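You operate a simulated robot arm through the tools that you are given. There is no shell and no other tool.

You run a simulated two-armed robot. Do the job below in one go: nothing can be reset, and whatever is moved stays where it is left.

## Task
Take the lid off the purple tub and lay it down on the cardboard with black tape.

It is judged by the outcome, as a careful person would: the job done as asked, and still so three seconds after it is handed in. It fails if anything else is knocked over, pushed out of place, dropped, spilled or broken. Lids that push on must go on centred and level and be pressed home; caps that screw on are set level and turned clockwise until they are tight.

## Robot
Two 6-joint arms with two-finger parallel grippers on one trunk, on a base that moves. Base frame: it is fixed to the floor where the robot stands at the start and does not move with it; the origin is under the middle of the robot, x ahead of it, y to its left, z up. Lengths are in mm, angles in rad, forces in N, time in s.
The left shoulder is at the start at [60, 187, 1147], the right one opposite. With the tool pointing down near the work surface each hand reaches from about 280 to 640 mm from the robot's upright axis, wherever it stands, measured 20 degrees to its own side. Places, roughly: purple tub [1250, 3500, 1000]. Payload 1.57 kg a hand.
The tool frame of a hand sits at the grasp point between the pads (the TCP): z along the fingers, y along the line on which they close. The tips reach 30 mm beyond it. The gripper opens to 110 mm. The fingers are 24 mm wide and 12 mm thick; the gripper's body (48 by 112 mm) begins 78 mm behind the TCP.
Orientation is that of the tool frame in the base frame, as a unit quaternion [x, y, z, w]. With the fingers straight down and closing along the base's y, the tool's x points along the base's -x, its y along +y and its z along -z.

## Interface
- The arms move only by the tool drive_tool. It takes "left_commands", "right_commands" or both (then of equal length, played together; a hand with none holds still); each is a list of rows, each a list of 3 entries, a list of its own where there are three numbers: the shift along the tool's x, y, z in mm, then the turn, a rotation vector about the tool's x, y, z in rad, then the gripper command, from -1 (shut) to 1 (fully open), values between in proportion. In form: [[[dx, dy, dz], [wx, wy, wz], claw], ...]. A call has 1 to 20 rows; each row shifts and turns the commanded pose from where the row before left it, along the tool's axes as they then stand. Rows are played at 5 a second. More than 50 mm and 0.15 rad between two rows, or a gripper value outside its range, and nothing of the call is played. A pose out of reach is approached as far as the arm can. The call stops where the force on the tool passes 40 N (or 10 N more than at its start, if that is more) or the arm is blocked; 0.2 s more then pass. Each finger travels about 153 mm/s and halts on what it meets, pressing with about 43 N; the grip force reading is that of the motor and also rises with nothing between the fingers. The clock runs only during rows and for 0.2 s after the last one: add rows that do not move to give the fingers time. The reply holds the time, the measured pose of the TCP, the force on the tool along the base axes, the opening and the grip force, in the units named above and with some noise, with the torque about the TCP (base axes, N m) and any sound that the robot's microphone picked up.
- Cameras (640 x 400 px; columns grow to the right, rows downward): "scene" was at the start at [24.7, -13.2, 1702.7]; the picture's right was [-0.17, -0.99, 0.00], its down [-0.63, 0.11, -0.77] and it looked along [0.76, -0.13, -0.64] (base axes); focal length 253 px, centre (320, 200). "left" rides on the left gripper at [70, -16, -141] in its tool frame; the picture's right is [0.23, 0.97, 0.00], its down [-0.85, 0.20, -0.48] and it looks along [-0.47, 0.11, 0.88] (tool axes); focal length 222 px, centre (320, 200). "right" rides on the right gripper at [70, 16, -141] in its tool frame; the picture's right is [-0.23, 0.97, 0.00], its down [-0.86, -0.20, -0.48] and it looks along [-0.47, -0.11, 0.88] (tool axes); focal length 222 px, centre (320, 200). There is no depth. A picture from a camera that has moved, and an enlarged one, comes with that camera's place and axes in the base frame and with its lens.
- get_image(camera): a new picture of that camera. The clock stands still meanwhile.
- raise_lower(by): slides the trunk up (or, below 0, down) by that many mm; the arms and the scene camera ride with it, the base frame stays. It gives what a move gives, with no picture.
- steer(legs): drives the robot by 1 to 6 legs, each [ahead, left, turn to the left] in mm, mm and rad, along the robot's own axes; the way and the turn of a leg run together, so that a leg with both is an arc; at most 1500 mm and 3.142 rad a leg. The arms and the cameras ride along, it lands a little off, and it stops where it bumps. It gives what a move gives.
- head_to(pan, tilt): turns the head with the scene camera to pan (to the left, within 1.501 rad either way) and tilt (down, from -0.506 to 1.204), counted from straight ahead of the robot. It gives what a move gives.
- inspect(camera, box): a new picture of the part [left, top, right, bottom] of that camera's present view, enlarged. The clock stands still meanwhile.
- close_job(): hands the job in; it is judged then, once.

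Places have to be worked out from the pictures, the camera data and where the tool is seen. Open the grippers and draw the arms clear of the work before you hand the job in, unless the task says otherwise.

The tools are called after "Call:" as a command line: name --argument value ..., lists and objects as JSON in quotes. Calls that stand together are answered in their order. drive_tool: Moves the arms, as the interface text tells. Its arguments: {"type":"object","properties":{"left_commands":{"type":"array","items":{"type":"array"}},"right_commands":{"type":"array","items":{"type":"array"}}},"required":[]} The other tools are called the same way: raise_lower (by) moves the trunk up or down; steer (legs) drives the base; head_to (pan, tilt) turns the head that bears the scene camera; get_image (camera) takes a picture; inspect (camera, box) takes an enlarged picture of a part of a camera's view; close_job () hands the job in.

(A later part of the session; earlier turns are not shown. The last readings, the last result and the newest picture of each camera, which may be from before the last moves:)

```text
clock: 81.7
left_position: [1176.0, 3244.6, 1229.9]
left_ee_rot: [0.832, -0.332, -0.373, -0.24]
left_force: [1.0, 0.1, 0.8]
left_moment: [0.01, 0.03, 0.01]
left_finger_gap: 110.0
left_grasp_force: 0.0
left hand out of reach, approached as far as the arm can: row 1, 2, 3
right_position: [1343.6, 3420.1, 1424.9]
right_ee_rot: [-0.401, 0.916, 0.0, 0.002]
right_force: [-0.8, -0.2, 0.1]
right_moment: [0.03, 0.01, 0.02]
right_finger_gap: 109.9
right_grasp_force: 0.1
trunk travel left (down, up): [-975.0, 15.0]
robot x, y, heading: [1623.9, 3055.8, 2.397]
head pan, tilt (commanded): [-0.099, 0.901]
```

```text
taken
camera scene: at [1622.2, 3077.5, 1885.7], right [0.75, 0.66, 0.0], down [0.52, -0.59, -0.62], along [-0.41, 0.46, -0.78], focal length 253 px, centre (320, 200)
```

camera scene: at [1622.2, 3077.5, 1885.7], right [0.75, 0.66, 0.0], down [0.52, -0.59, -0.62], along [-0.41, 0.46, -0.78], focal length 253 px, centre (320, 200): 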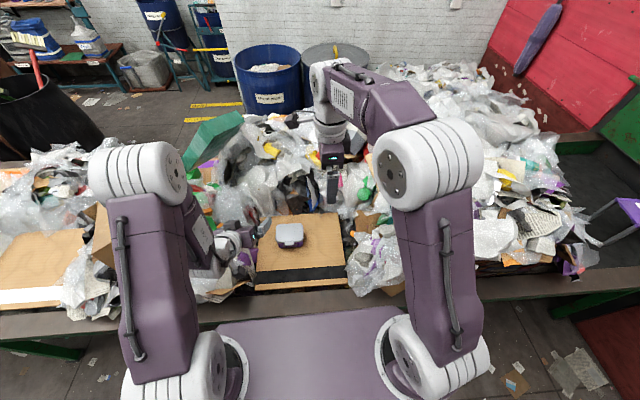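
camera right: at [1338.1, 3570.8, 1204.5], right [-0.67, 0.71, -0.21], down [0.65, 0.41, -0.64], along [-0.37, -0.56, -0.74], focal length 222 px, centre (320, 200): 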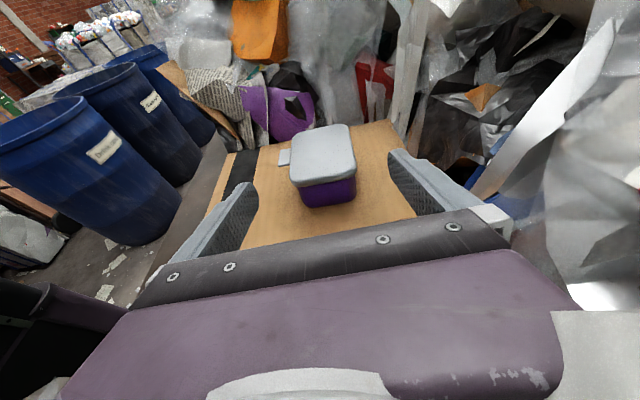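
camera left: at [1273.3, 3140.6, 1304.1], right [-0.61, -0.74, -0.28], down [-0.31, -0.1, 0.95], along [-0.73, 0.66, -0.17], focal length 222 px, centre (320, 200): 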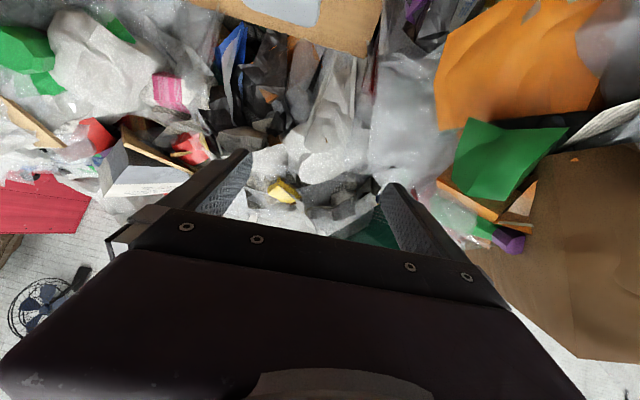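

The wrist can't pitch forward enough from this stance. Pointing sideways from the right did work, so I'll use that but steeper (about 40° down) so the wrist stays above the rubbish. I restore the left hand to vertical and high first.

Call:
drive_tool --left_commands '[[[-33.7, 20, -19.4], [0, 0, 0], 1], [[-33.7, 20, -19.4], [0, 0, 0], 1], [[-33.7, 20, -19.4], [0, 0, 0], 1], [[-33.7, 20, -19.4], [0, 0, 0], 1], [[-33.7, 20, -19.4], [0, 0, 0], 1], [[-33.7, 20, -19.4], [0, 0, 0], 1], [[-33.7, 20, -19.4], [0, 0, 0], 1], [[0, 0, 0], [0, 0.1496, 0], 1], [[0, 0, 0], [0, 0.1496, 0], 1], [[0, 0, 0], [0, 0.1496, 0], 1], [[0, 0, 0], [0, 0.1496, 0], 1], [[0, 0, 0], [0, 0.1496, 0], 1], [[0, 0, 0], [0, 0.1496, 0], 1], [[0, 0, 0], [0, 0.1496, 0], 1], [[0, 0, 0], [0, 0, 0], 1], [[0, 0, 0], [0, 0, 0], 1]]'

Call:
get_image --camera "scene"

```text
clock: 85.1
left_position: [1059.0, 3137.6, 1460.7]
left_ee_rot: [0.911, -0.403, 0.084, -0.032]
left_force: [0.2, -0.1, -0.1]
left_moment: [-0.03, 0.0, 0.02]
left_finger_gap: 109.9
left_grasp_force: 0.0
left hand out of reach, approached as far as the arm can: row 13, 14
right_position: [1342.5, 3420.5, 1423.6]
right_ee_rot: [-0.401, 0.916, 0.0, 0.001]
right_force: [-0.2, -0.2, -0.2]
right_moment: [0.0, 0.0, -0.01]
right_finger_gap: 109.8
right_grasp_force: 0.0
trunk travel left (down, up): [-975.0, 15.0]
robot x, y, heading: [1623.8, 3062.0, 2.399]
head pan, tilt (commanded): [-0.099, 0.901]
```

```text
taken
camera scene: at [1620.7, 3077.2, 1885.7], right [0.75, 0.66, 0.0], down [0.52, -0.59, -0.62], along [-0.41, 0.46, -0.78], focal length 253 px, centre (320, 200)
```

scene: 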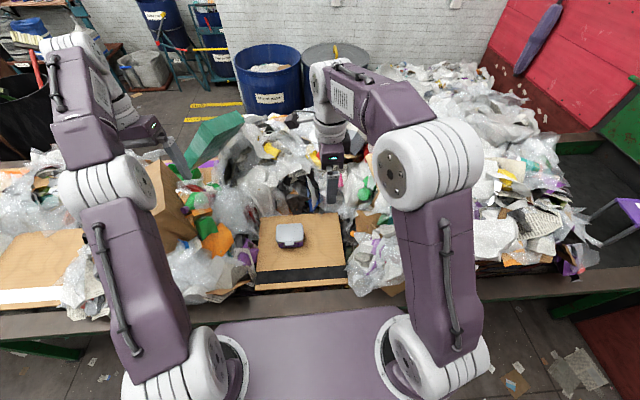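

The left hand ended high and a bit tilted. I straighten it to vertical and bring it back toward the middle.

Call:
drive_tool --left_commands '[[[17, -34, 15], [0, 0, 0], 1], [[17, -34, 15], [0, 0, 0], 1], [[17, -34, 15], [-0.06, -0.0665, -0.0457], 1], [[17, -34, 15], [-0.06, -0.0665, -0.0457], 1], [[0, 0, 0], [0, 0, 0], 1], [[0, 0, 0], [0, 0, 0], 1]]'

```text
clock: 86.5
left_position: [1206.0, 3180.1, 1424.8]
left_ee_rot: [0.932, -0.363, 0.002, 0.0]
left_force: [0.1, 0.6, -0.7]
left_moment: [-0.03, -0.05, -0.01]
left_finger_gap: 110.1
left_grasp_force: 0.0
right_position: [1340.3, 3420.8, 1423.9]
right_ee_rot: [-0.401, 0.916, -0.001, 0.001]
right_force: [-0.1, 0.6, 0.3]
right_moment: [0.04, -0.05, -0.03]
right_finger_gap: 109.9
right_grasp_force: 0.1
trunk travel left (down, up): [-975.0, 15.0]
robot x, y, heading: [1628.0, 3060.1, 2.399]
head pan, tilt (commanded): [-0.099, 0.901]
```

Both hands are vertical and high. I rotate the left hand −90° again (closing front–back) and drive the base back to the earlier stance.

Call:
drive_tool --left_commands '[[[0, 0, 0], [0, 0, -0.1428], 1], [[0, 0, 0], [0, 0, -0.1428], 1], [[0, 0, 0], [0, 0, -0.1428], 1], [[0, 0, 0], [0, 0, -0.1428], 1], [[0, 0, 0], [0, 0, -0.1428], 1], [[0, 0, 0], [0, 0, -0.1428], 1], [[0, 0, 0], [0, 0, -0.1428], 1], [[0, 0, 0], [0, 0, -0.1428], 1], [[0, 0, 0], [0, 0, -0.1428], 1], [[0, 0, 0], [0, 0, -0.1428], 1], [[0, 0, 0], [0, 0, -0.1428], 1], [[0, 0, 0], [0, 0, 0], 1]]'

Call:
steer --legs '[[88, -106, 0]]'

Call:
head_to --pan 0.1 --tilt 0.95

Call:
get_image --camera "scene"

Call:
get_image --camera "left"

```text
clock: 89.1
left_position: [1212.3, 3181.5, 1425.4]
left_ee_rot: [0.916, 0.402, 0.002, 0.001]
left_force: [0.5, 0.6, 0.5]
left_moment: [-0.03, -0.02, -0.04]
left_finger_gap: 110.1
left_grasp_force: 0.0
right_position: [1342.6, 3420.2, 1423.9]
right_ee_rot: [-0.401, 0.916, 0.0, 0.0]
right_force: [0.8, 0.0, 0.4]
right_moment: [-0.03, 0.03, -0.01]
right_finger_gap: 110.1
right_grasp_force: 0.0
trunk travel left (down, up): [-975.0, 15.0]
robot x, y, heading: [1626.4, 3059.0, 2.397]
head pan, tilt (commanded): [-0.099, 0.901]
```

```text
clock: 90.4
left_position: [1221.5, 3310.7, 1426.3]
left_ee_rot: [0.916, 0.402, 0.002, -0.001]
left_force: [-0.1, -0.2, -0.4]
left_moment: [0.04, -0.05, -0.02]
left_finger_gap: 110.1
left_grasp_force: 0.0
right_position: [1351.0, 3550.9, 1424.8]
right_ee_rot: [-0.403, 0.915, 0.002, 0.001]
right_force: [0.1, 0.1, 0.0]
right_moment: [0.05, -0.01, 0.0]
right_finger_gap: 110.0
right_grasp_force: 0.1
trunk travel left (down, up): [-975.0, 15.0]
robot x, y, heading: [1636.6, 3197.1, 2.397]
head pan, tilt (commanded): [-0.099, 0.901]
```

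```text
clock: 91.1
left_position: [1221.1, 3315.3, 1425.6]
left_ee_rot: [0.915, 0.402, 0.001, 0.0]
left_force: [-0.3, -0.3, -0.5]
left_moment: [-0.01, 0.01, 0.01]
left_finger_gap: 110.1
left_grasp_force: 0.1
right_position: [1351.3, 3553.8, 1425.1]
right_ee_rot: [-0.403, 0.915, 0.0, 0.001]
right_force: [1.0, 0.3, 1.0]
right_moment: [0.02, -0.01, -0.02]
right_finger_gap: 110.2
right_grasp_force: 0.1
trunk travel left (down, up): [-975.0, 15.0]
robot x, y, heading: [1634.5, 3198.2, 2.4]
head pan, tilt (commanded): [0.099, 0.949]
```

```text
taken
camera scene: at [1622.9, 3199.0, 1882.1], right [0.6, 0.8, 0.0], down [0.65, -0.49, -0.58], along [-0.47, 0.35, -0.81], focal length 253 px, centre (320, 200)
```

scene: 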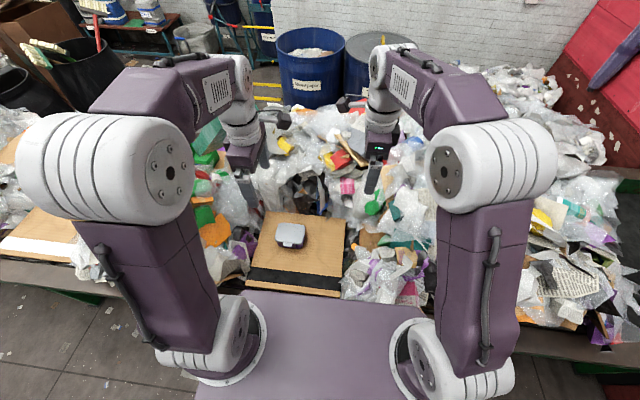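

```text
taken
camera left: at [1255.5, 3377.3, 1567.6], right [0.87, -0.49, 0.0], down [-0.43, -0.76, 0.48], along [-0.23, -0.42, -0.88], focal length 222 px, centre (320, 200)
```

left: 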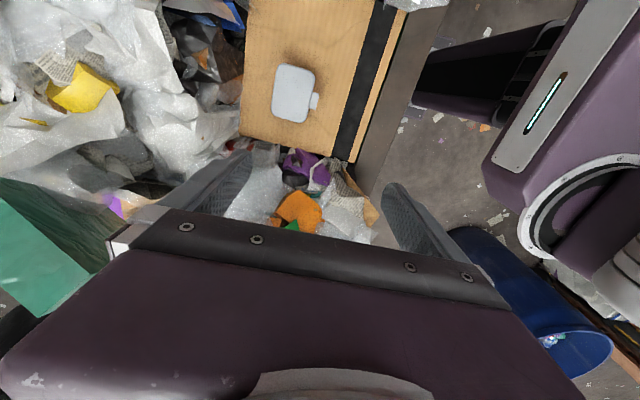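

Stance is as before: tub ~455 mm ahead, 160 mm left; right hand 233 mm right of the tub, high. I tilt the right hand 50° (fingers pointing left, 40° down) and bring it down to about 130 mm right of the tub centre at z ≈ 1120.

Call:
drive_tool --right_commands '[[[0, 0, 0], [0, 0.14545, 0], 1], [[0, 0, 0], [0, 0.14545, 0], 1], [[0, 0, 0], [0, 0.14545, 0], 1], [[0, 0, 0], [0, 0.14545, 0], 1], [[0, 0, 0], [0, 0.14545, 0], 1], [[0, 0, 0], [0, 0.14545, 0], 1], [[-23.9, 0.4, 39.3], [0, 0, 0], 1], [[-23.9, 0.4, 39.3], [0, 0, 0], 1], [[-23.9, 0.4, 39.3], [0, 0, 0], 1], [[-23.9, 0.4, 39.3], [0, 0, 0], 1], [[-23.9, 0.4, 39.3], [0, 0, 0], 1], [[-23.9, 0.4, 39.3], [0, 0, 0], 1], [[-23.9, 0.4, 39.3], [0, 0, 0], 1], [[0, 0, 0], [0, 0, 0], 1], [[0, 0, 0], [0, 0, 0], 1]]'

Call:
get_image --camera "right"

Call:
get_image --camera "scene"

Call:
inspect --camera "scene" --box '[270, 170, 430, 270]'

```text
clock: 94.3
left_position: [1223.1, 3316.1, 1425.7]
left_ee_rot: [0.915, 0.402, 0.001, 0.001]
left_force: [0.2, 0.1, 0.4]
left_moment: [-0.01, 0.01, 0.01]
left_finger_gap: 110.1
left_grasp_force: 0.0
right_position: [1279.6, 3480.9, 1120.4]
right_ee_rot: [-0.365, 0.83, -0.17, -0.386]
right_force: [0.0, 0.1, 0.2]
right_moment: [0.0, -0.04, 0.03]
right_finger_gap: 110.2
right_grasp_force: 0.0
trunk travel left (down, up): [-975.0, 15.0]
robot x, y, heading: [1637.6, 3197.1, 2.401]
head pan, tilt (commanded): [0.099, 0.949]
```

```text
taken
camera right: at [1308.8, 3538.8, 1264.1], right [-0.62, 0.77, -0.17], down [0.77, 0.54, -0.35], along [-0.17, -0.35, -0.92], focal length 222 px, centre (320, 200)
```

right: 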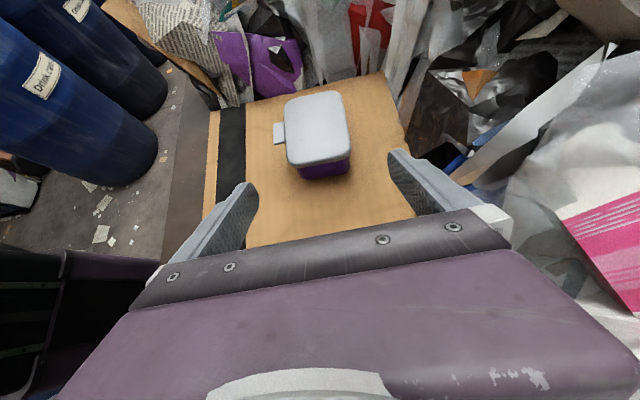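

```text
taken
camera scene: at [1623.5, 3200.6, 1882.1], right [0.6, 0.8, 0.0], down [0.65, -0.49, -0.58], along [-0.47, 0.35, -0.81], focal length 253 px, centre (320, 200)
```

scene: 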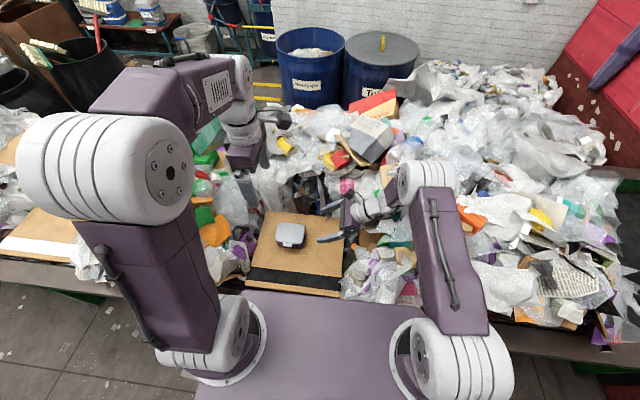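

```text
4.00 times, centred on (350, 220) of scene
camera zoom: at [1623.5, 3200.6, 1882.1], right [0.6, 0.8, 0.0], down [0.65, -0.49, -0.58], along [-0.47, 0.35, -0.81], focal length 1010 px, centre (200, 120)
```

zoom: 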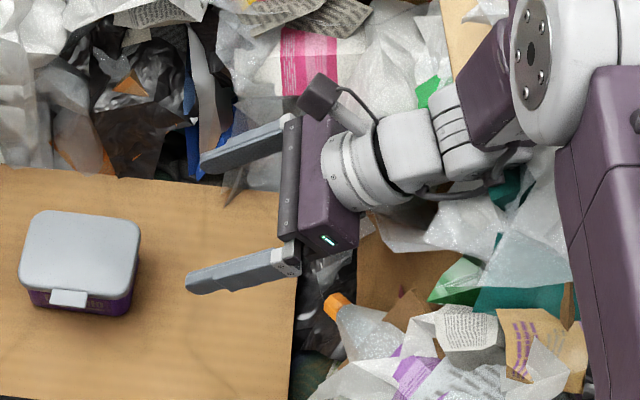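

The wrist is now clearly above the rubbish. I zoom the right camera for precise position of the tub relative to the right fingers.

Call:
inspect --camera "right" --box '[240, 80, 400, 180]'

```text
4.00 times, centred on (320, 130) of right
camera zoom: at [1308.8, 3538.8, 1264.1], right [-0.62, 0.77, -0.17], down [0.77, 0.54, -0.35], along [-0.17, -0.35, -0.92], focal length 888 px, centre (320, 480)
```

zoom: 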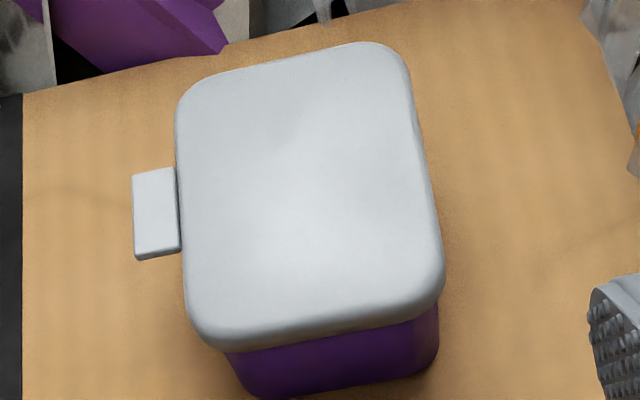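

Right-hand view agrees: lid top z≈1034, tub centre 135 mm left of the TCP and 3–4 mm toward me. I go down most of the way (fingers outside the lid front and back) and check again.

Call:
drive_tool --right_commands '[[[-6.3, -1.2, 31.4], [0, 0, 0], 1], [[-6.3, -1.2, 31.4], [0, 0, 0], 1], [[-6.3, -1.3, 31.4], [0, 0, 0], 1], [[0, 0, 0], [0, 0, 0], 1], [[0, 0, 0], [0, 0, 0], 1], [[0, 0, 0], [0, 0, 0], 1]]'

Call:
get_image --camera "right"

Call:
inspect --camera "right" --box '[224, 90, 416, 210]'

Call:
inspect --camera "scene" --box '[270, 180, 398, 260]'

```text
clock: 95.7
left_position: [1221.1, 3315.4, 1426.3]
left_ee_rot: [0.915, 0.403, 0.001, 0.001]
left_force: [-0.1, 0.4, -0.2]
left_moment: [0.01, -0.01, -0.01]
left_finger_gap: 110.0
left_grasp_force: 0.2
right_position: [1243.0, 3435.0, 1041.6]
right_ee_rot: [-0.365, 0.83, -0.17, -0.386]
right_force: [0.0, 0.4, 0.4]
right_moment: [-0.01, 0.0, -0.05]
right_finger_gap: 110.0
right_grasp_force: 0.1
trunk travel left (down, up): [-975.0, 15.0]
robot x, y, heading: [1637.6, 3194.2, 2.4]
head pan, tilt (commanded): [0.099, 0.949]
```

```text
taken
camera right: at [1272.4, 3492.2, 1185.8], right [-0.62, 0.77, -0.17], down [0.77, 0.54, -0.35], along [-0.17, -0.35, -0.92], focal length 222 px, centre (320, 200)
```

right: 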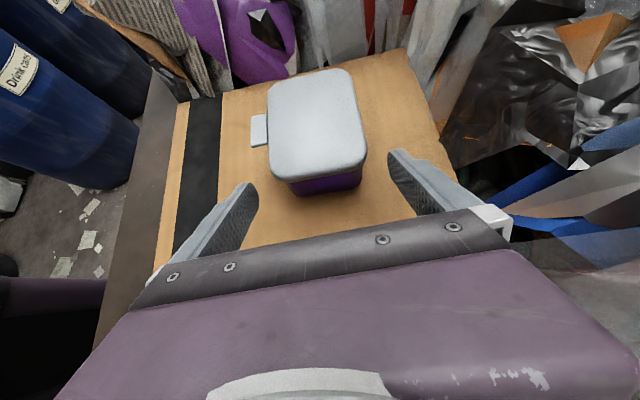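

```text
3.33 times, centred on (320, 150) of right
camera zoom: at [1272.4, 3492.2, 1185.8], right [-0.62, 0.77, -0.17], down [0.77, 0.54, -0.35], along [-0.17, -0.35, -0.92], focal length 740 px, centre (320, 367)
```

zoom: 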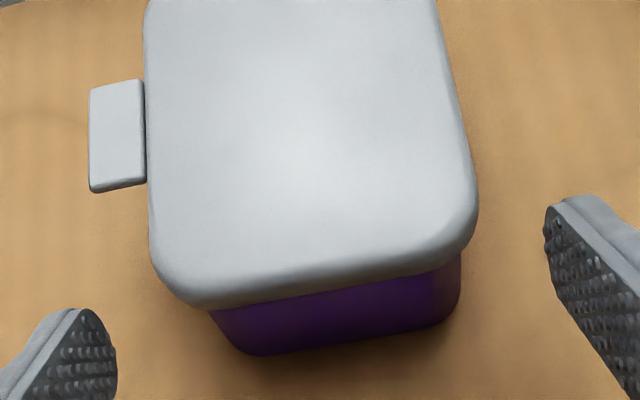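

```text
5.00 times, centred on (334, 220) of scene
camera zoom: at [1622.7, 3200.7, 1882.1], right [0.6, 0.8, 0.0], down [0.65, -0.49, -0.58], along [-0.47, 0.35, -0.81], focal length 1263 px, centre (250, 100)
```

zoom: 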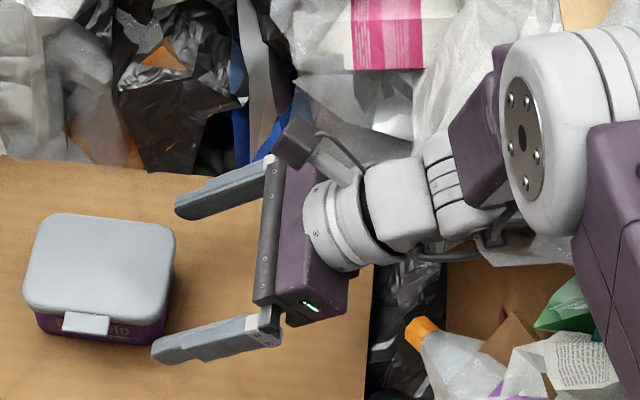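

Front–back centring is within a millimetre. I continue to just above the planned holding height (finger tips almost at the cardboard, under the lid rim).

Call:
drive_tool --right_commands '[[[-3, 0, 16.3], [0, 0, 0], 1], [[-3.1, 0, 16.3], [0, 0, 0], 1], [[0, 0, 0], [0, 0, 0], 1], [[0, 0, 0], [0, 0, 0], 1], [[0, 0, 0], [0, 0, 0], 1]]'

Call:
inspect --camera "right" --box '[224, 90, 416, 210]'

Call:
inspect --camera "scene" --box '[270, 200, 350, 250]'

```text
clock: 96.9
left_position: [1220.8, 3317.0, 1425.3]
left_ee_rot: [0.915, 0.403, 0.001, 0.001]
left_force: [-0.3, 0.2, -0.3]
left_moment: [-0.01, -0.03, 0.02]
left_finger_gap: 109.7
left_grasp_force: 0.1
right_position: [1227.4, 3419.6, 1017.2]
right_ee_rot: [-0.365, 0.83, -0.17, -0.386]
right_force: [0.5, 0.1, 0.5]
right_moment: [-0.02, 0.01, -0.03]
right_finger_gap: 110.1
right_grasp_force: 0.0
trunk travel left (down, up): [-975.0, 15.0]
robot x, y, heading: [1636.8, 3199.0, 2.401]
head pan, tilt (commanded): [0.099, 0.949]
```

```text
3.33 times, centred on (320, 150) of right
camera zoom: at [1257.9, 3475.9, 1160.9], right [-0.62, 0.77, -0.17], down [0.77, 0.54, -0.35], along [-0.17, -0.35, -0.92], focal length 740 px, centre (320, 367)
```

zoom: 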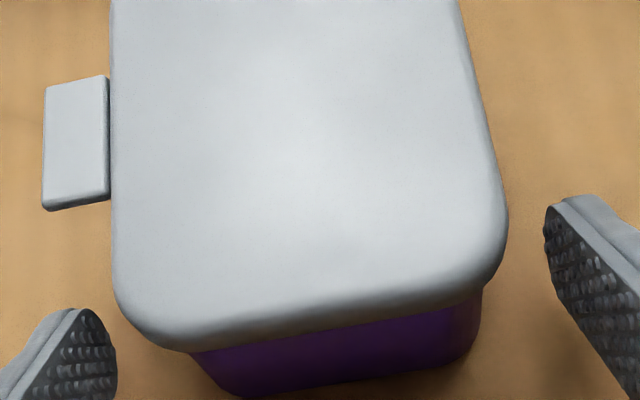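

```text
8.00 times, centred on (310, 225) of scene
camera zoom: at [1622.6, 3200.6, 1882.1], right [0.6, 0.8, 0.0], down [0.65, -0.49, -0.58], along [-0.47, 0.35, -0.81], focal length 2021 px, centre (400, 0)
```

zoom: 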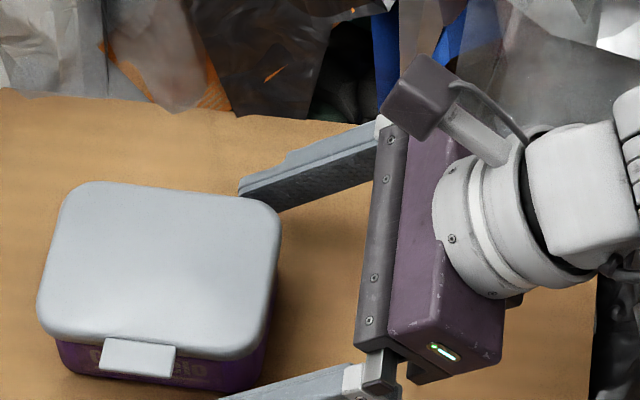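

Readings give x0≈53 mm right of tub centre and z=1017. I step down slowly by about 4 mm then 1.5 mm, watching for contact with the cardboard.

Call:
drive_tool --right_commands '[[[-1.53, 0, 1.28], [0, 0, 0], 1], [[-1.53, 0, 1.28], [0, 0, 0], 1], [[-1.15, 0, 0.96], [0, 0, 0], 1], [[0, 0, 0], [0, 0, 0], 1], [[0, 0, 0], [0, 0, 0], 1]]'

Call:
get_image --camera "right"

Call:
inspect --camera "scene" --box '[270, 200, 366, 260]'

```text
clock: 98.1
left_position: [1221.9, 3316.4, 1425.9]
left_ee_rot: [0.915, 0.403, 0.001, 0.002]
left_force: [-0.1, 0.0, 0.7]
left_moment: [0.01, 0.01, 0.0]
left_finger_gap: 110.0
left_grasp_force: 0.1
right_position: [1227.5, 3419.9, 1012.6]
right_ee_rot: [-0.365, 0.83, -0.17, -0.386]
right_force: [-0.2, -0.6, -0.6]
right_moment: [-0.01, 0.01, -0.05]
right_finger_gap: 109.9
right_grasp_force: 0.1
trunk travel left (down, up): [-975.0, 15.0]
robot x, y, heading: [1639.3, 3196.5, 2.4]
head pan, tilt (commanded): [0.099, 0.949]
```

```text
taken
camera right: at [1257.3, 3476.8, 1156.2], right [-0.62, 0.77, -0.17], down [0.77, 0.54, -0.35], along [-0.17, -0.35, -0.92], focal length 222 px, centre (320, 200)
```

right: 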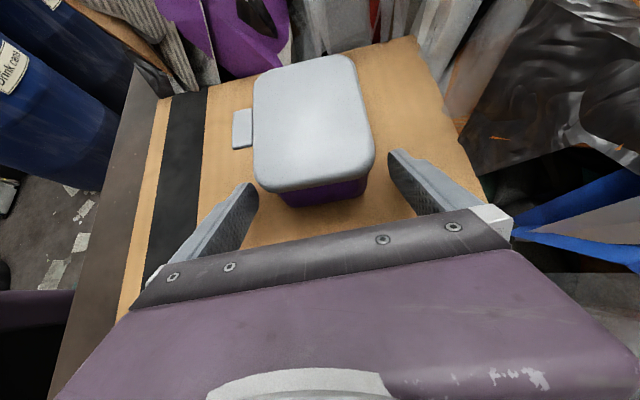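

```text
6.67 times, centred on (318, 230) of scene
camera zoom: at [1622.9, 3200.8, 1882.1], right [0.6, 0.8, 0.0], down [0.65, -0.49, -0.58], along [-0.47, 0.35, -0.81], focal length 1684 px, centre (333, 0)
```

zoom: 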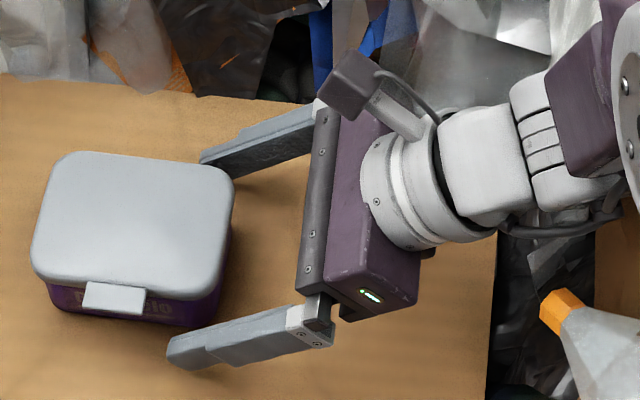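

No contact yet at z = 1012.6. I go 2 mm lower and then close the right fingers slowly on the tub body.

Call:
drive_tool --right_commands '[[[-1.53, 0, 1.28], [0, 0, 0], 1], [[0, 0, 0], [0, 0, 0], 1], [[0, 0, 0], [0, 0, 0], 1]]'

```text
clock: 98.9
left_position: [1220.8, 3316.7, 1426.3]
left_ee_rot: [0.915, 0.402, 0.001, 0.001]
left_force: [-0.6, 0.2, -0.5]
left_moment: [0.02, 0.0, 0.02]
left_finger_gap: 110.0
left_grasp_force: 0.2
right_position: [1227.2, 3420.1, 1010.9]
right_ee_rot: [-0.365, 0.83, -0.17, -0.386]
right_force: [0.1, 0.0, 0.1]
right_moment: [-0.01, -0.02, 0.03]
right_finger_gap: 110.0
right_grasp_force: 0.0
trunk travel left (down, up): [-975.0, 15.0]
robot x, y, heading: [1638.3, 3197.0, 2.4]
head pan, tilt (commanded): [0.099, 0.949]
```

Still free; 1.5 mm more, then close gently.

Call:
drive_tool --right_commands '[[[-1.15, 0, 0.96], [0, 0, 0], 1], [[0, 0, 0], [0, 0, 0], 1], [[0, 0, 0], [0, 0, 0], 0.7], [[0, 0, 0], [0, 0, 0], 0.55], [[0, 0, 0], [0, 0, 0], 0.45], [[0, 0, 0], [0, 0, 0], 0.38], [[0, 0, 0], [0, 0, 0], 0.3], [[0, 0, 0], [0, 0, 0], 0.1], [[0, 0, 0], [0, 0, 0], 0.1]]'

Call:
inspect --camera "right" --box '[224, 90, 416, 210]'

Call:
inspect --camera "scene" --box '[270, 200, 366, 260]'

```text
clock: 100.9
left_position: [1222.1, 3316.2, 1425.3]
left_ee_rot: [0.916, 0.402, 0.002, 0.001]
left_force: [-0.1, -0.8, 0.7]
left_moment: [0.0, -0.03, 0.02]
left_finger_gap: 110.2
left_grasp_force: 0.1
right_position: [1226.8, 3419.4, 1008.0]
right_ee_rot: [-0.365, 0.83, -0.169, -0.386]
right_force: [0.1, 0.0, -0.3]
right_moment: [-0.08, -0.01, 0.02]
right_finger_gap: 73.8
right_grasp_force: 43.7
trunk travel left (down, up): [-975.0, 15.0]
robot x, y, heading: [1634.7, 3193.6, 2.405]
head pan, tilt (commanded): [0.099, 0.949]
heard: snap
```

```text
3.33 times, centred on (320, 150) of right
camera zoom: at [1256.8, 3476.8, 1152.8], right [-0.62, 0.77, -0.17], down [0.77, 0.54, -0.35], along [-0.17, -0.35, -0.92], focal length 740 px, centre (320, 367)
```

zoom: 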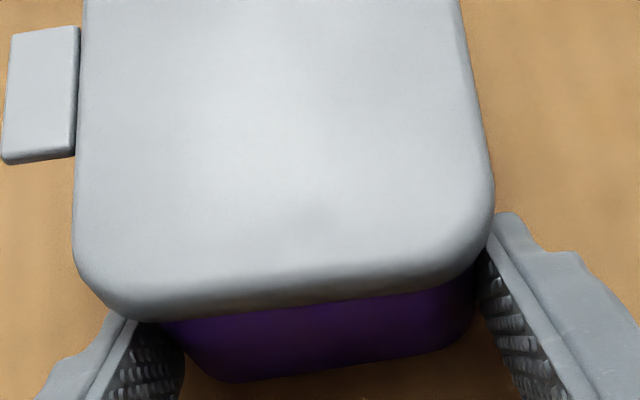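

```text
6.67 times, centred on (318, 230) of scene
camera zoom: at [1623.0, 3200.8, 1882.1], right [0.6, 0.8, 0.0], down [0.65, -0.49, -0.58], along [-0.47, 0.35, -0.81], focal length 1684 px, centre (333, 0)
```

zoom: 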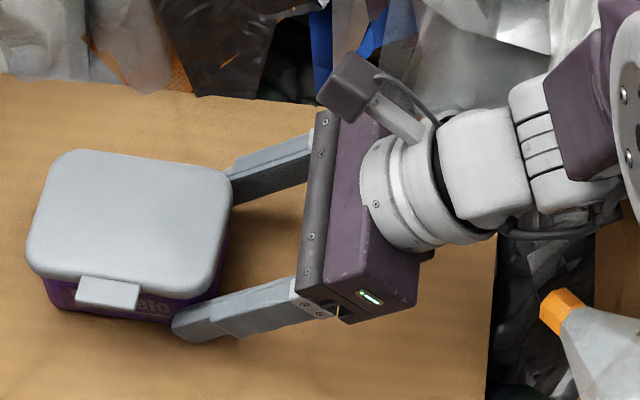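

The right fingers hold the body (gap 73.8 mm, 43 N) and a snap was heard, probably the lid working loose. Now I bring the left hand over the left half of the lid and look from above.

Call:
drive_tool --left_commands '[[[-1, -34, 0], [0, 0, 0], 1], [[-1, -34, 0], [0, 0, 0], 1], [[0, 0, 50], [0, 0, 0], 1], [[0, 0, 50], [0, 0, 0], 1], [[0, 0, 50], [0, 0, 0], 1], [[0, 0, 50], [0, 0, 0], 1], [[0, 0, 0], [0, 0, 0], 1], [[0, 0, 0], [0, 0, 0], 1], [[0, 0, 0], [0, 0, 0], 1]]' --right_commands '[[[0, 0, 0], [0, 0, 0], 0.1], [[0, 0, 0], [0, 0, 0], 0.1], [[0, 0, 0], [0, 0, 0], 0.1], [[0, 0, 0], [0, 0, 0], 0.1], [[0, 0, 0], [0, 0, 0], 0.1], [[0, 0, 0], [0, 0, 0], 0.1], [[0, 0, 0], [0, 0, 0], 0.1], [[0, 0, 0], [0, 0, 0], 0.1], [[0, 0, 0], [0, 0, 0], 0.1]]'

Call:
get_image --camera "left"

Call:
inspect --camera "left" --box '[240, 80, 400, 180]'

Call:
inspect --camera "scene" --box '[270, 200, 366, 260]'

```text
clock: 102.9
left_position: [1172.5, 3360.8, 1226.4]
left_ee_rot: [0.915, 0.403, 0.002, 0.001]
left_force: [0.6, -0.2, 0.7]
left_moment: [0.0, -0.01, 0.02]
left_finger_gap: 109.9
left_grasp_force: 0.1
right_position: [1228.3, 3418.8, 1009.4]
right_ee_rot: [-0.365, 0.83, -0.169, -0.386]
right_force: [-0.4, -0.1, 1.3]
right_moment: [-0.18, 0.06, -0.08]
right_finger_gap: 73.9
right_grasp_force: 43.0
trunk travel left (down, up): [-975.0, 15.0]
robot x, y, heading: [1635.6, 3196.5, 2.402]
head pan, tilt (commanded): [0.099, 0.949]
```

```text
taken
camera left: at [1207.9, 3424.1, 1368.2], right [0.87, -0.49, 0.0], down [-0.43, -0.76, 0.48], along [-0.23, -0.42, -0.88], focal length 222 px, centre (320, 200)
```

left: 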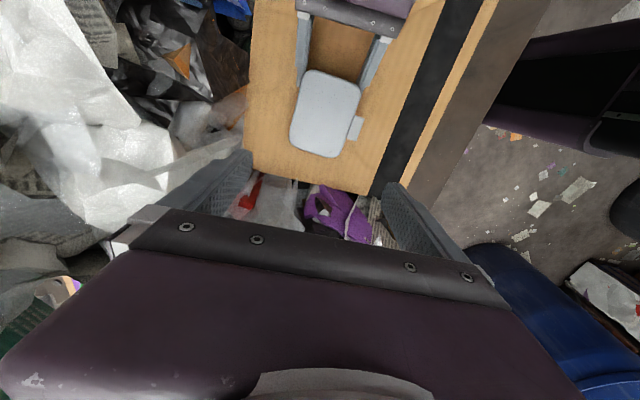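

```text
4.00 times, centred on (320, 130) of left
camera zoom: at [1207.9, 3424.1, 1368.2], right [0.87, -0.49, 0.0], down [-0.43, -0.76, 0.48], along [-0.23, -0.42, -0.88], focal length 888 px, centre (320, 480)
```

zoom: 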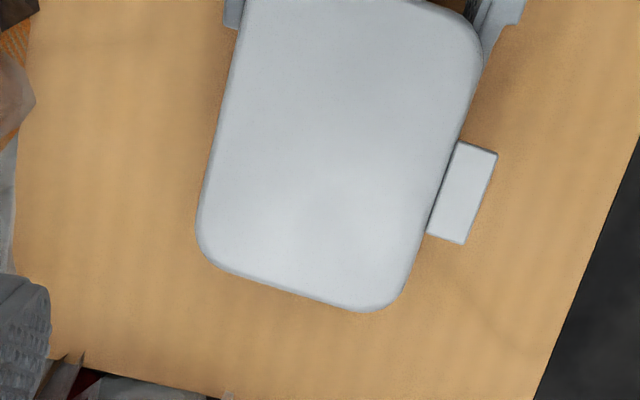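

```text
6.67 times, centred on (318, 230) of scene
camera zoom: at [1623.0, 3200.9, 1882.1], right [0.6, 0.8, 0.0], down [0.65, -0.49, -0.58], along [-0.47, 0.35, -0.81], focal length 1684 px, centre (333, 0)
```

zoom: 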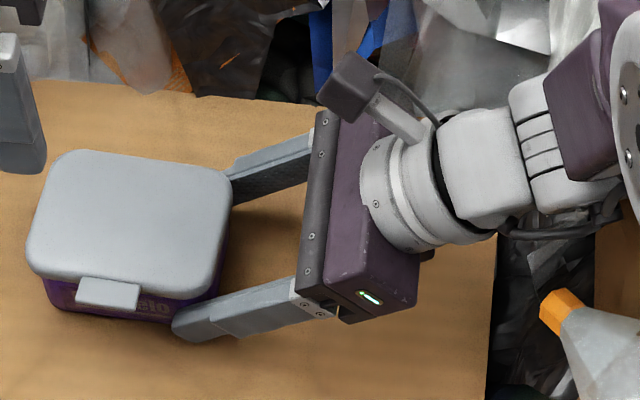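

The lid now lies ~3.5° rotated, with its top at about z 1035–1039. I turn the left hand by 0.06 rad, shift 10 mm left (to clear the tab) and 3 mm forward, and descend to just above.

Call:
drive_tool --left_commands '[[[-9.6, -2.9, 0], [0, 0, 0.06], 1], [[0, 0, 45], [0, 0, 0], 1], [[0, 0, 45], [0, 0, 0], 1], [[0, 0, 38], [0, 0, 0], 1], [[0, 0, 0], [0, 0, 0], 1], [[0, 0, 0], [0, 0, 0], 1], [[0, 0, 0], [0, 0, 0], 1]]'

Call:
get_image --camera "left"

Call:
inspect --camera "left" --box '[220, 120, 412, 240]'

Call:
inspect --camera "scene" --box '[270, 190, 366, 250]'

```text
clock: 104.5
left_position: [1160.9, 3358.8, 1096.3]
left_ee_rot: [0.927, 0.375, 0.002, 0.001]
left_force: [-0.4, -0.7, -0.4]
left_moment: [-0.01, 0.01, -0.01]
left_finger_gap: 109.8
left_grasp_force: 0.1
right_position: [1227.7, 3420.3, 1009.0]
right_ee_rot: [-0.365, 0.83, -0.169, -0.387]
right_force: [-0.5, -0.6, 3.1]
right_moment: [-0.15, 0.09, 0.0]
right_finger_gap: 73.7
right_grasp_force: 42.6
trunk travel left (down, up): [-975.0, 15.0]
robot x, y, heading: [1636.3, 3197.5, 2.4]
head pan, tilt (commanded): [0.099, 0.949]
```

```text
taken
camera left: at [1198.7, 3417.9, 1238.5], right [0.84, -0.54, 0.0], down [-0.48, -0.74, 0.48], along [-0.26, -0.4, -0.88], focal length 222 px, centre (320, 200)
```

left: 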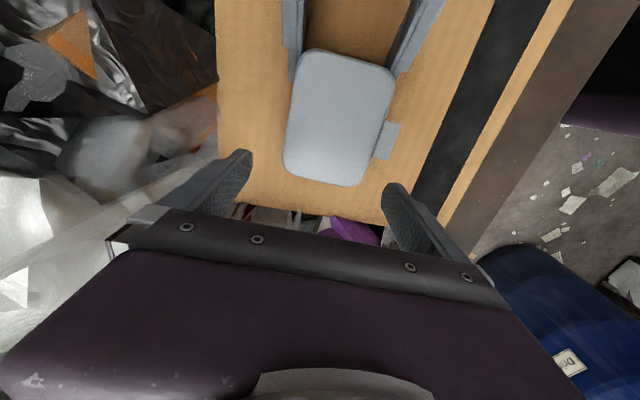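

```text
3.33 times, centred on (316, 180) of left
camera zoom: at [1198.7, 3417.9, 1238.5], right [0.84, -0.54, 0.0], down [-0.48, -0.74, 0.48], along [-0.26, -0.4, -0.88], focal length 740 px, centre (333, 267)
```

zoom: 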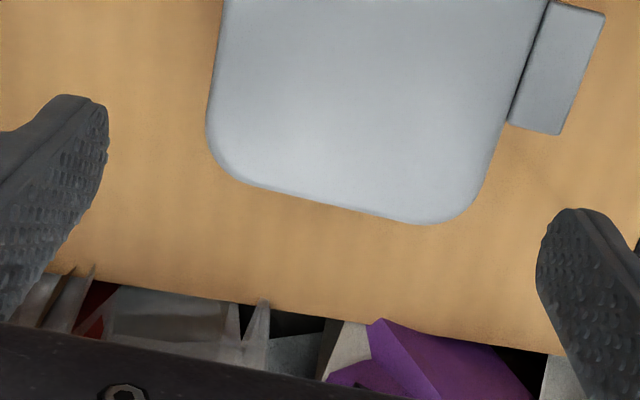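

```text
6.67 times, centred on (318, 220) of scene
camera zoom: at [1623.1, 3200.7, 1882.1], right [0.6, 0.8, 0.0], down [0.65, -0.49, -0.58], along [-0.47, 0.35, -0.81], focal length 1684 px, centre (333, 67)
```

zoom: 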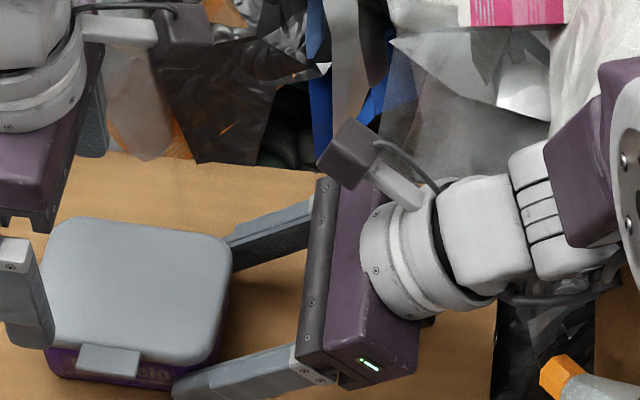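

The lid is aligned with the hand now; top at z≈1038, centre 4 mm toward me and 38 mm right of the TCP. I adjust and descend to z≈1055 so the tips sit ~13 mm below the lid top.

Call:
drive_tool --left_commands '[[[3, 4.4, 0], [0, 0, 0], 1], [[0, 0, 0], [0, 0, 0], 1], [[0, 0, 15], [0, 0, 0], 1], [[0, 0, 14], [0, 0, 0], 1], [[0, 0, 12], [0, 0, 0], 1], [[0, 0, 0], [0, 0, 0], 1], [[0, 0, 0], [0, 0, 0], 1], [[0, 0, 0], [0, 0, 0], 1]]'

Call:
inspect --camera "left" --box '[220, 120, 412, 240]'

Call:
inspect --camera "scene" --box '[262, 190, 358, 250]'

```text
clock: 106.3
left_position: [1168.2, 3356.0, 1056.1]
left_ee_rot: [0.927, 0.374, 0.002, 0.002]
left_force: [0.0, -0.1, 0.5]
left_moment: [0.01, 0.01, 0.04]
left_finger_gap: 110.0
left_grasp_force: 0.0
right_position: [1227.3, 3420.8, 1009.4]
right_ee_rot: [-0.365, 0.83, -0.17, -0.386]
right_force: [-1.3, 0.4, 2.1]
right_moment: [-0.09, 0.01, -0.06]
right_finger_gap: 73.5
right_grasp_force: 42.6
trunk travel left (down, up): [-975.0, 15.0]
robot x, y, heading: [1634.1, 3195.4, 2.398]
head pan, tilt (commanded): [0.099, 0.949]
```

```text
3.33 times, centred on (316, 180) of left
camera zoom: at [1205.3, 3416.0, 1198.5], right [0.84, -0.54, 0.0], down [-0.48, -0.74, 0.48], along [-0.26, -0.4, -0.88], focal length 740 px, centre (333, 267)
```

zoom: 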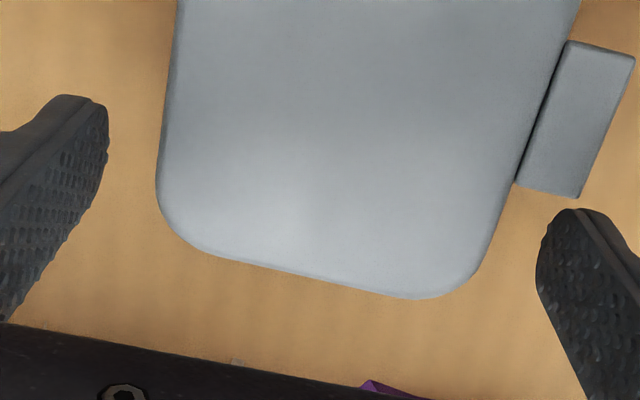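

```text
6.67 times, centred on (310, 220) of scene
camera zoom: at [1623.1, 3200.8, 1882.1], right [0.6, 0.8, 0.0], down [0.65, -0.49, -0.58], along [-0.47, 0.35, -0.81], focal length 1684 px, centre (387, 67)
```

zoom: 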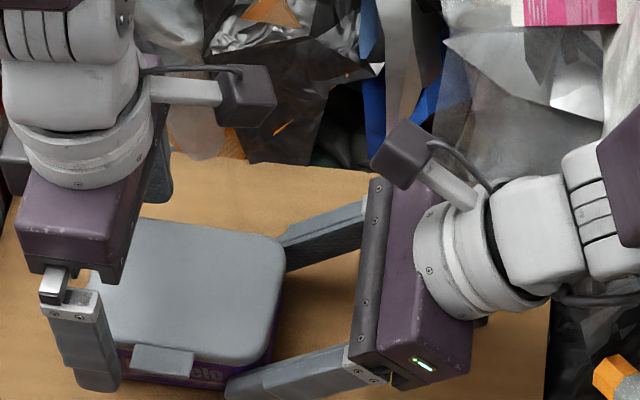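

Centred within ~1 mm front–back; the tab is close to the finger edge, so I shift 2 mm left and close gently on the lid.

Call:
drive_tool --left_commands '[[[-2.2, 0, 0], [0, 0, 0], 1], [[0, 0, 0], [0, 0, 0], 1], [[0, 0, 0], [0, 0, 0], 0.65], [[0, 0, 0], [0, 0, 0], 0.55], [[0, 0, 0], [0, 0, 0], 0.48], [[0, 0, 0], [0, 0, 0], 0.4], [[0, 0, 0], [0, 0, 0], 0.2], [[0, 0, 0], [0, 0, 0], 0.2]]'

Call:
inspect --camera "left" --box '[220, 120, 412, 240]'

Call:
inspect --camera "scene" --box '[262, 190, 358, 250]'

```text
clock: 108.1
left_position: [1165.6, 3354.2, 1056.4]
left_ee_rot: [0.927, 0.376, 0.001, 0.001]
left_force: [-4.6, 4.5, -0.6]
left_moment: [0.1, 0.17, 0.49]
left_finger_gap: 80.5
left_grasp_force: 42.9
right_position: [1227.7, 3418.6, 1009.1]
right_ee_rot: [-0.365, 0.83, -0.17, -0.386]
right_force: [4.6, -4.1, 5.5]
right_moment: [-0.13, 0.14, 0.07]
right_finger_gap: 73.7
right_grasp_force: 42.6
trunk travel left (down, up): [-975.0, 15.0]
robot x, y, heading: [1633.2, 3195.4, 2.401]
head pan, tilt (commanded): [0.099, 0.949]
```

```text
3.33 times, centred on (316, 180) of left
camera zoom: at [1203.9, 3414.3, 1198.8], right [0.84, -0.54, 0.0], down [-0.48, -0.74, 0.48], along [-0.26, -0.4, -0.88], focal length 740 px, centre (333, 267)
```

zoom: 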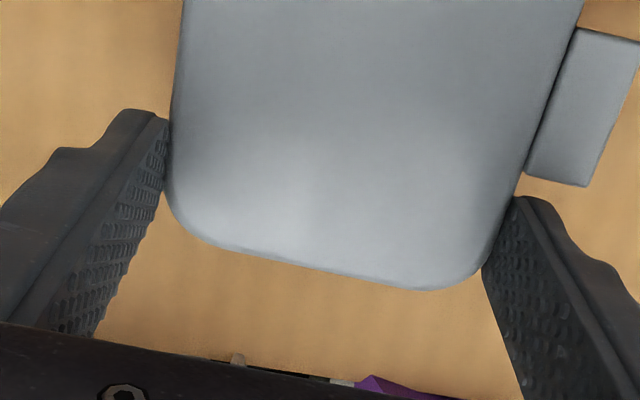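

```text
6.67 times, centred on (310, 220) of scene
camera zoom: at [1623.2, 3200.7, 1882.1], right [0.6, 0.8, 0.0], down [0.65, -0.49, -0.58], along [-0.47, 0.35, -0.81], focal length 1684 px, centre (387, 67)
```

zoom: 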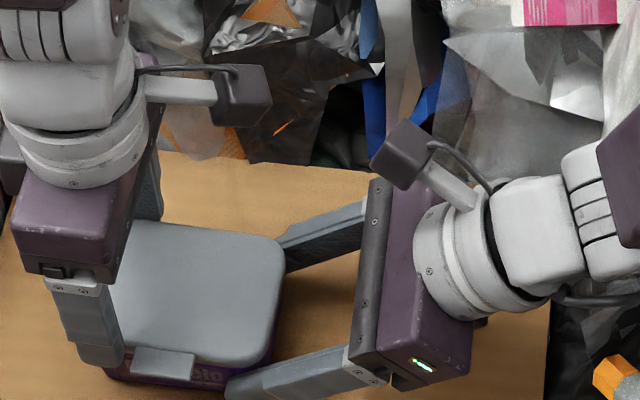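

Both grips are firm: left 80.5 mm on the lid, right 73.7 mm on the body. I lift the left hand in small steps with the right holding.

Call:
drive_tool --left_commands '[[[0, 0, -2], [0, 0, 0], 0.2], [[0, 0, -2], [0, 0, 0], 0.2], [[0, 0, -2], [0, 0, 0], 0.2], [[0, 0, -2], [0, 0, 0], 0.2], [[0, 0, 0], [0, 0, 0], 0.2]]' --right_commands '[[[0, 0, 0], [0, 0, 0], 0.1], [[0, 0, 0], [0, 0, 0], 0.1], [[0, 0, 0], [0, 0, 0], 0.1], [[0, 0, 0], [0, 0, 0], 0.1], [[0, 0, 0], [0, 0, 0], 0.1]]'

Call:
inspect --camera "scene" --box '[262, 190, 358, 250]'

Call:
inspect --camera "right" --box '[224, 90, 416, 210]'

```text
clock: 109.3
left_position: [1164.4, 3352.9, 1065.6]
left_ee_rot: [0.927, 0.375, 0.001, 0.0]
left_force: [-9.0, 5.8, -4.2]
left_moment: [-0.11, 0.04, 0.21]
left_finger_gap: 76.1
left_grasp_force: 3.6
right_position: [1229.1, 3419.8, 1008.4]
right_ee_rot: [-0.366, 0.829, -0.17, -0.387]
right_force: [8.0, -3.9, 7.0]
right_moment: [0.01, 0.56, 0.56]
right_finger_gap: 73.6
right_grasp_force: 42.6
trunk travel left (down, up): [-975.0, 15.0]
robot x, y, heading: [1638.0, 3197.3, 2.398]
head pan, tilt (commanded): [0.099, 0.949]
```

```text
6.67 times, centred on (310, 220) of scene
camera zoom: at [1623.3, 3200.5, 1882.1], right [0.6, 0.8, 0.0], down [0.65, -0.49, -0.58], along [-0.47, 0.35, -0.81], focal length 1684 px, centre (387, 67)
```

zoom: 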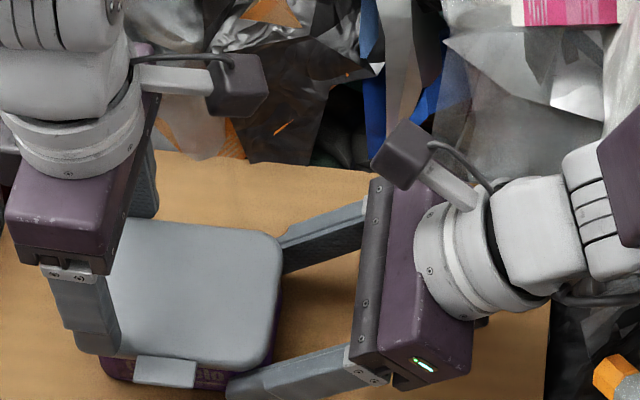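

```text
3.33 times, centred on (320, 150) of right
camera zoom: at [1257.4, 3476.6, 1152.8], right [-0.62, 0.76, -0.17], down [0.77, 0.54, -0.35], along [-0.17, -0.35, -0.92], focal length 740 px, centre (320, 367)
```

zoom: 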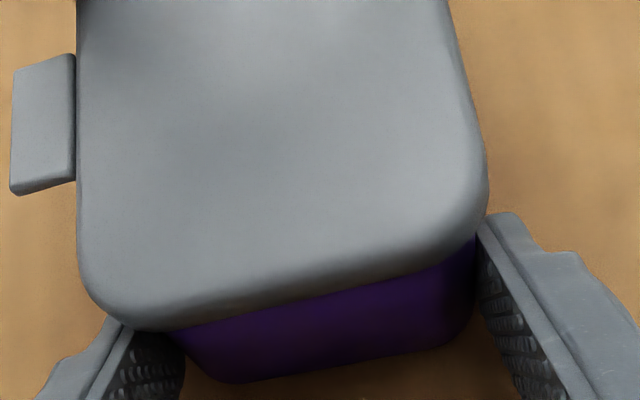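

The left grip shows 76 mm with little force, so the pads are slipping up over the lid edge. I look at it from the left camera before doing anything else.

Call:
get_image --camera "left"

Call:
inspect --camera "left" --box '[220, 60, 412, 240]'

Call:
inspect --camera "scene" --box '[266, 210, 330, 250]'

```text
taken
camera left: at [1202.5, 3413.4, 1206.4], right [0.84, -0.54, 0.0], down [-0.48, -0.74, 0.48], along [-0.26, -0.4, -0.88], focal length 222 px, centre (320, 200)
```

left: 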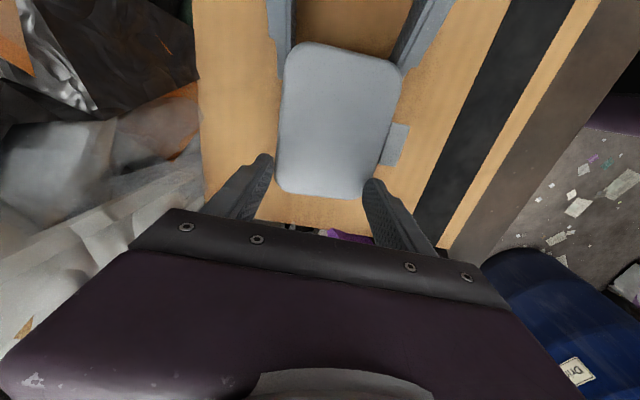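

```text
2.22 times, centred on (316, 150) of left
camera zoom: at [1202.5, 3413.4, 1206.4], right [0.84, -0.54, 0.0], down [-0.48, -0.74, 0.48], along [-0.26, -0.4, -0.88], focal length 494 px, centre (329, 311)
```

zoom: 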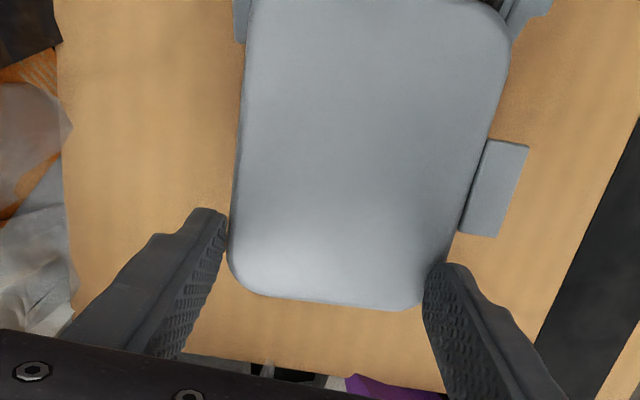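

```text
10.00 times, centred on (298, 230) of scene
camera zoom: at [1623.3, 3200.5, 1882.1], right [0.6, 0.8, 0.0], down [0.65, -0.49, -0.58], along [-0.47, 0.35, -0.81], focal length 2526 px, centre (540, -100)
```

zoom: 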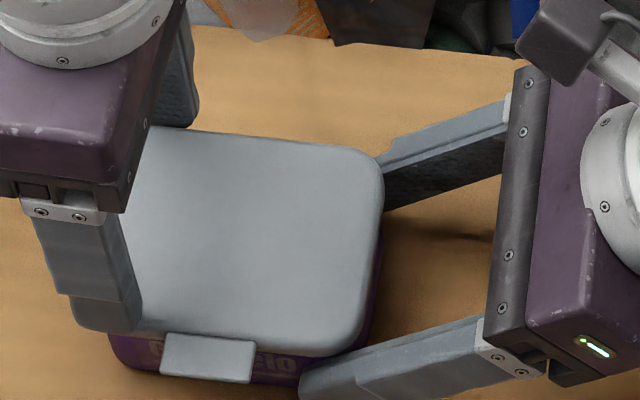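

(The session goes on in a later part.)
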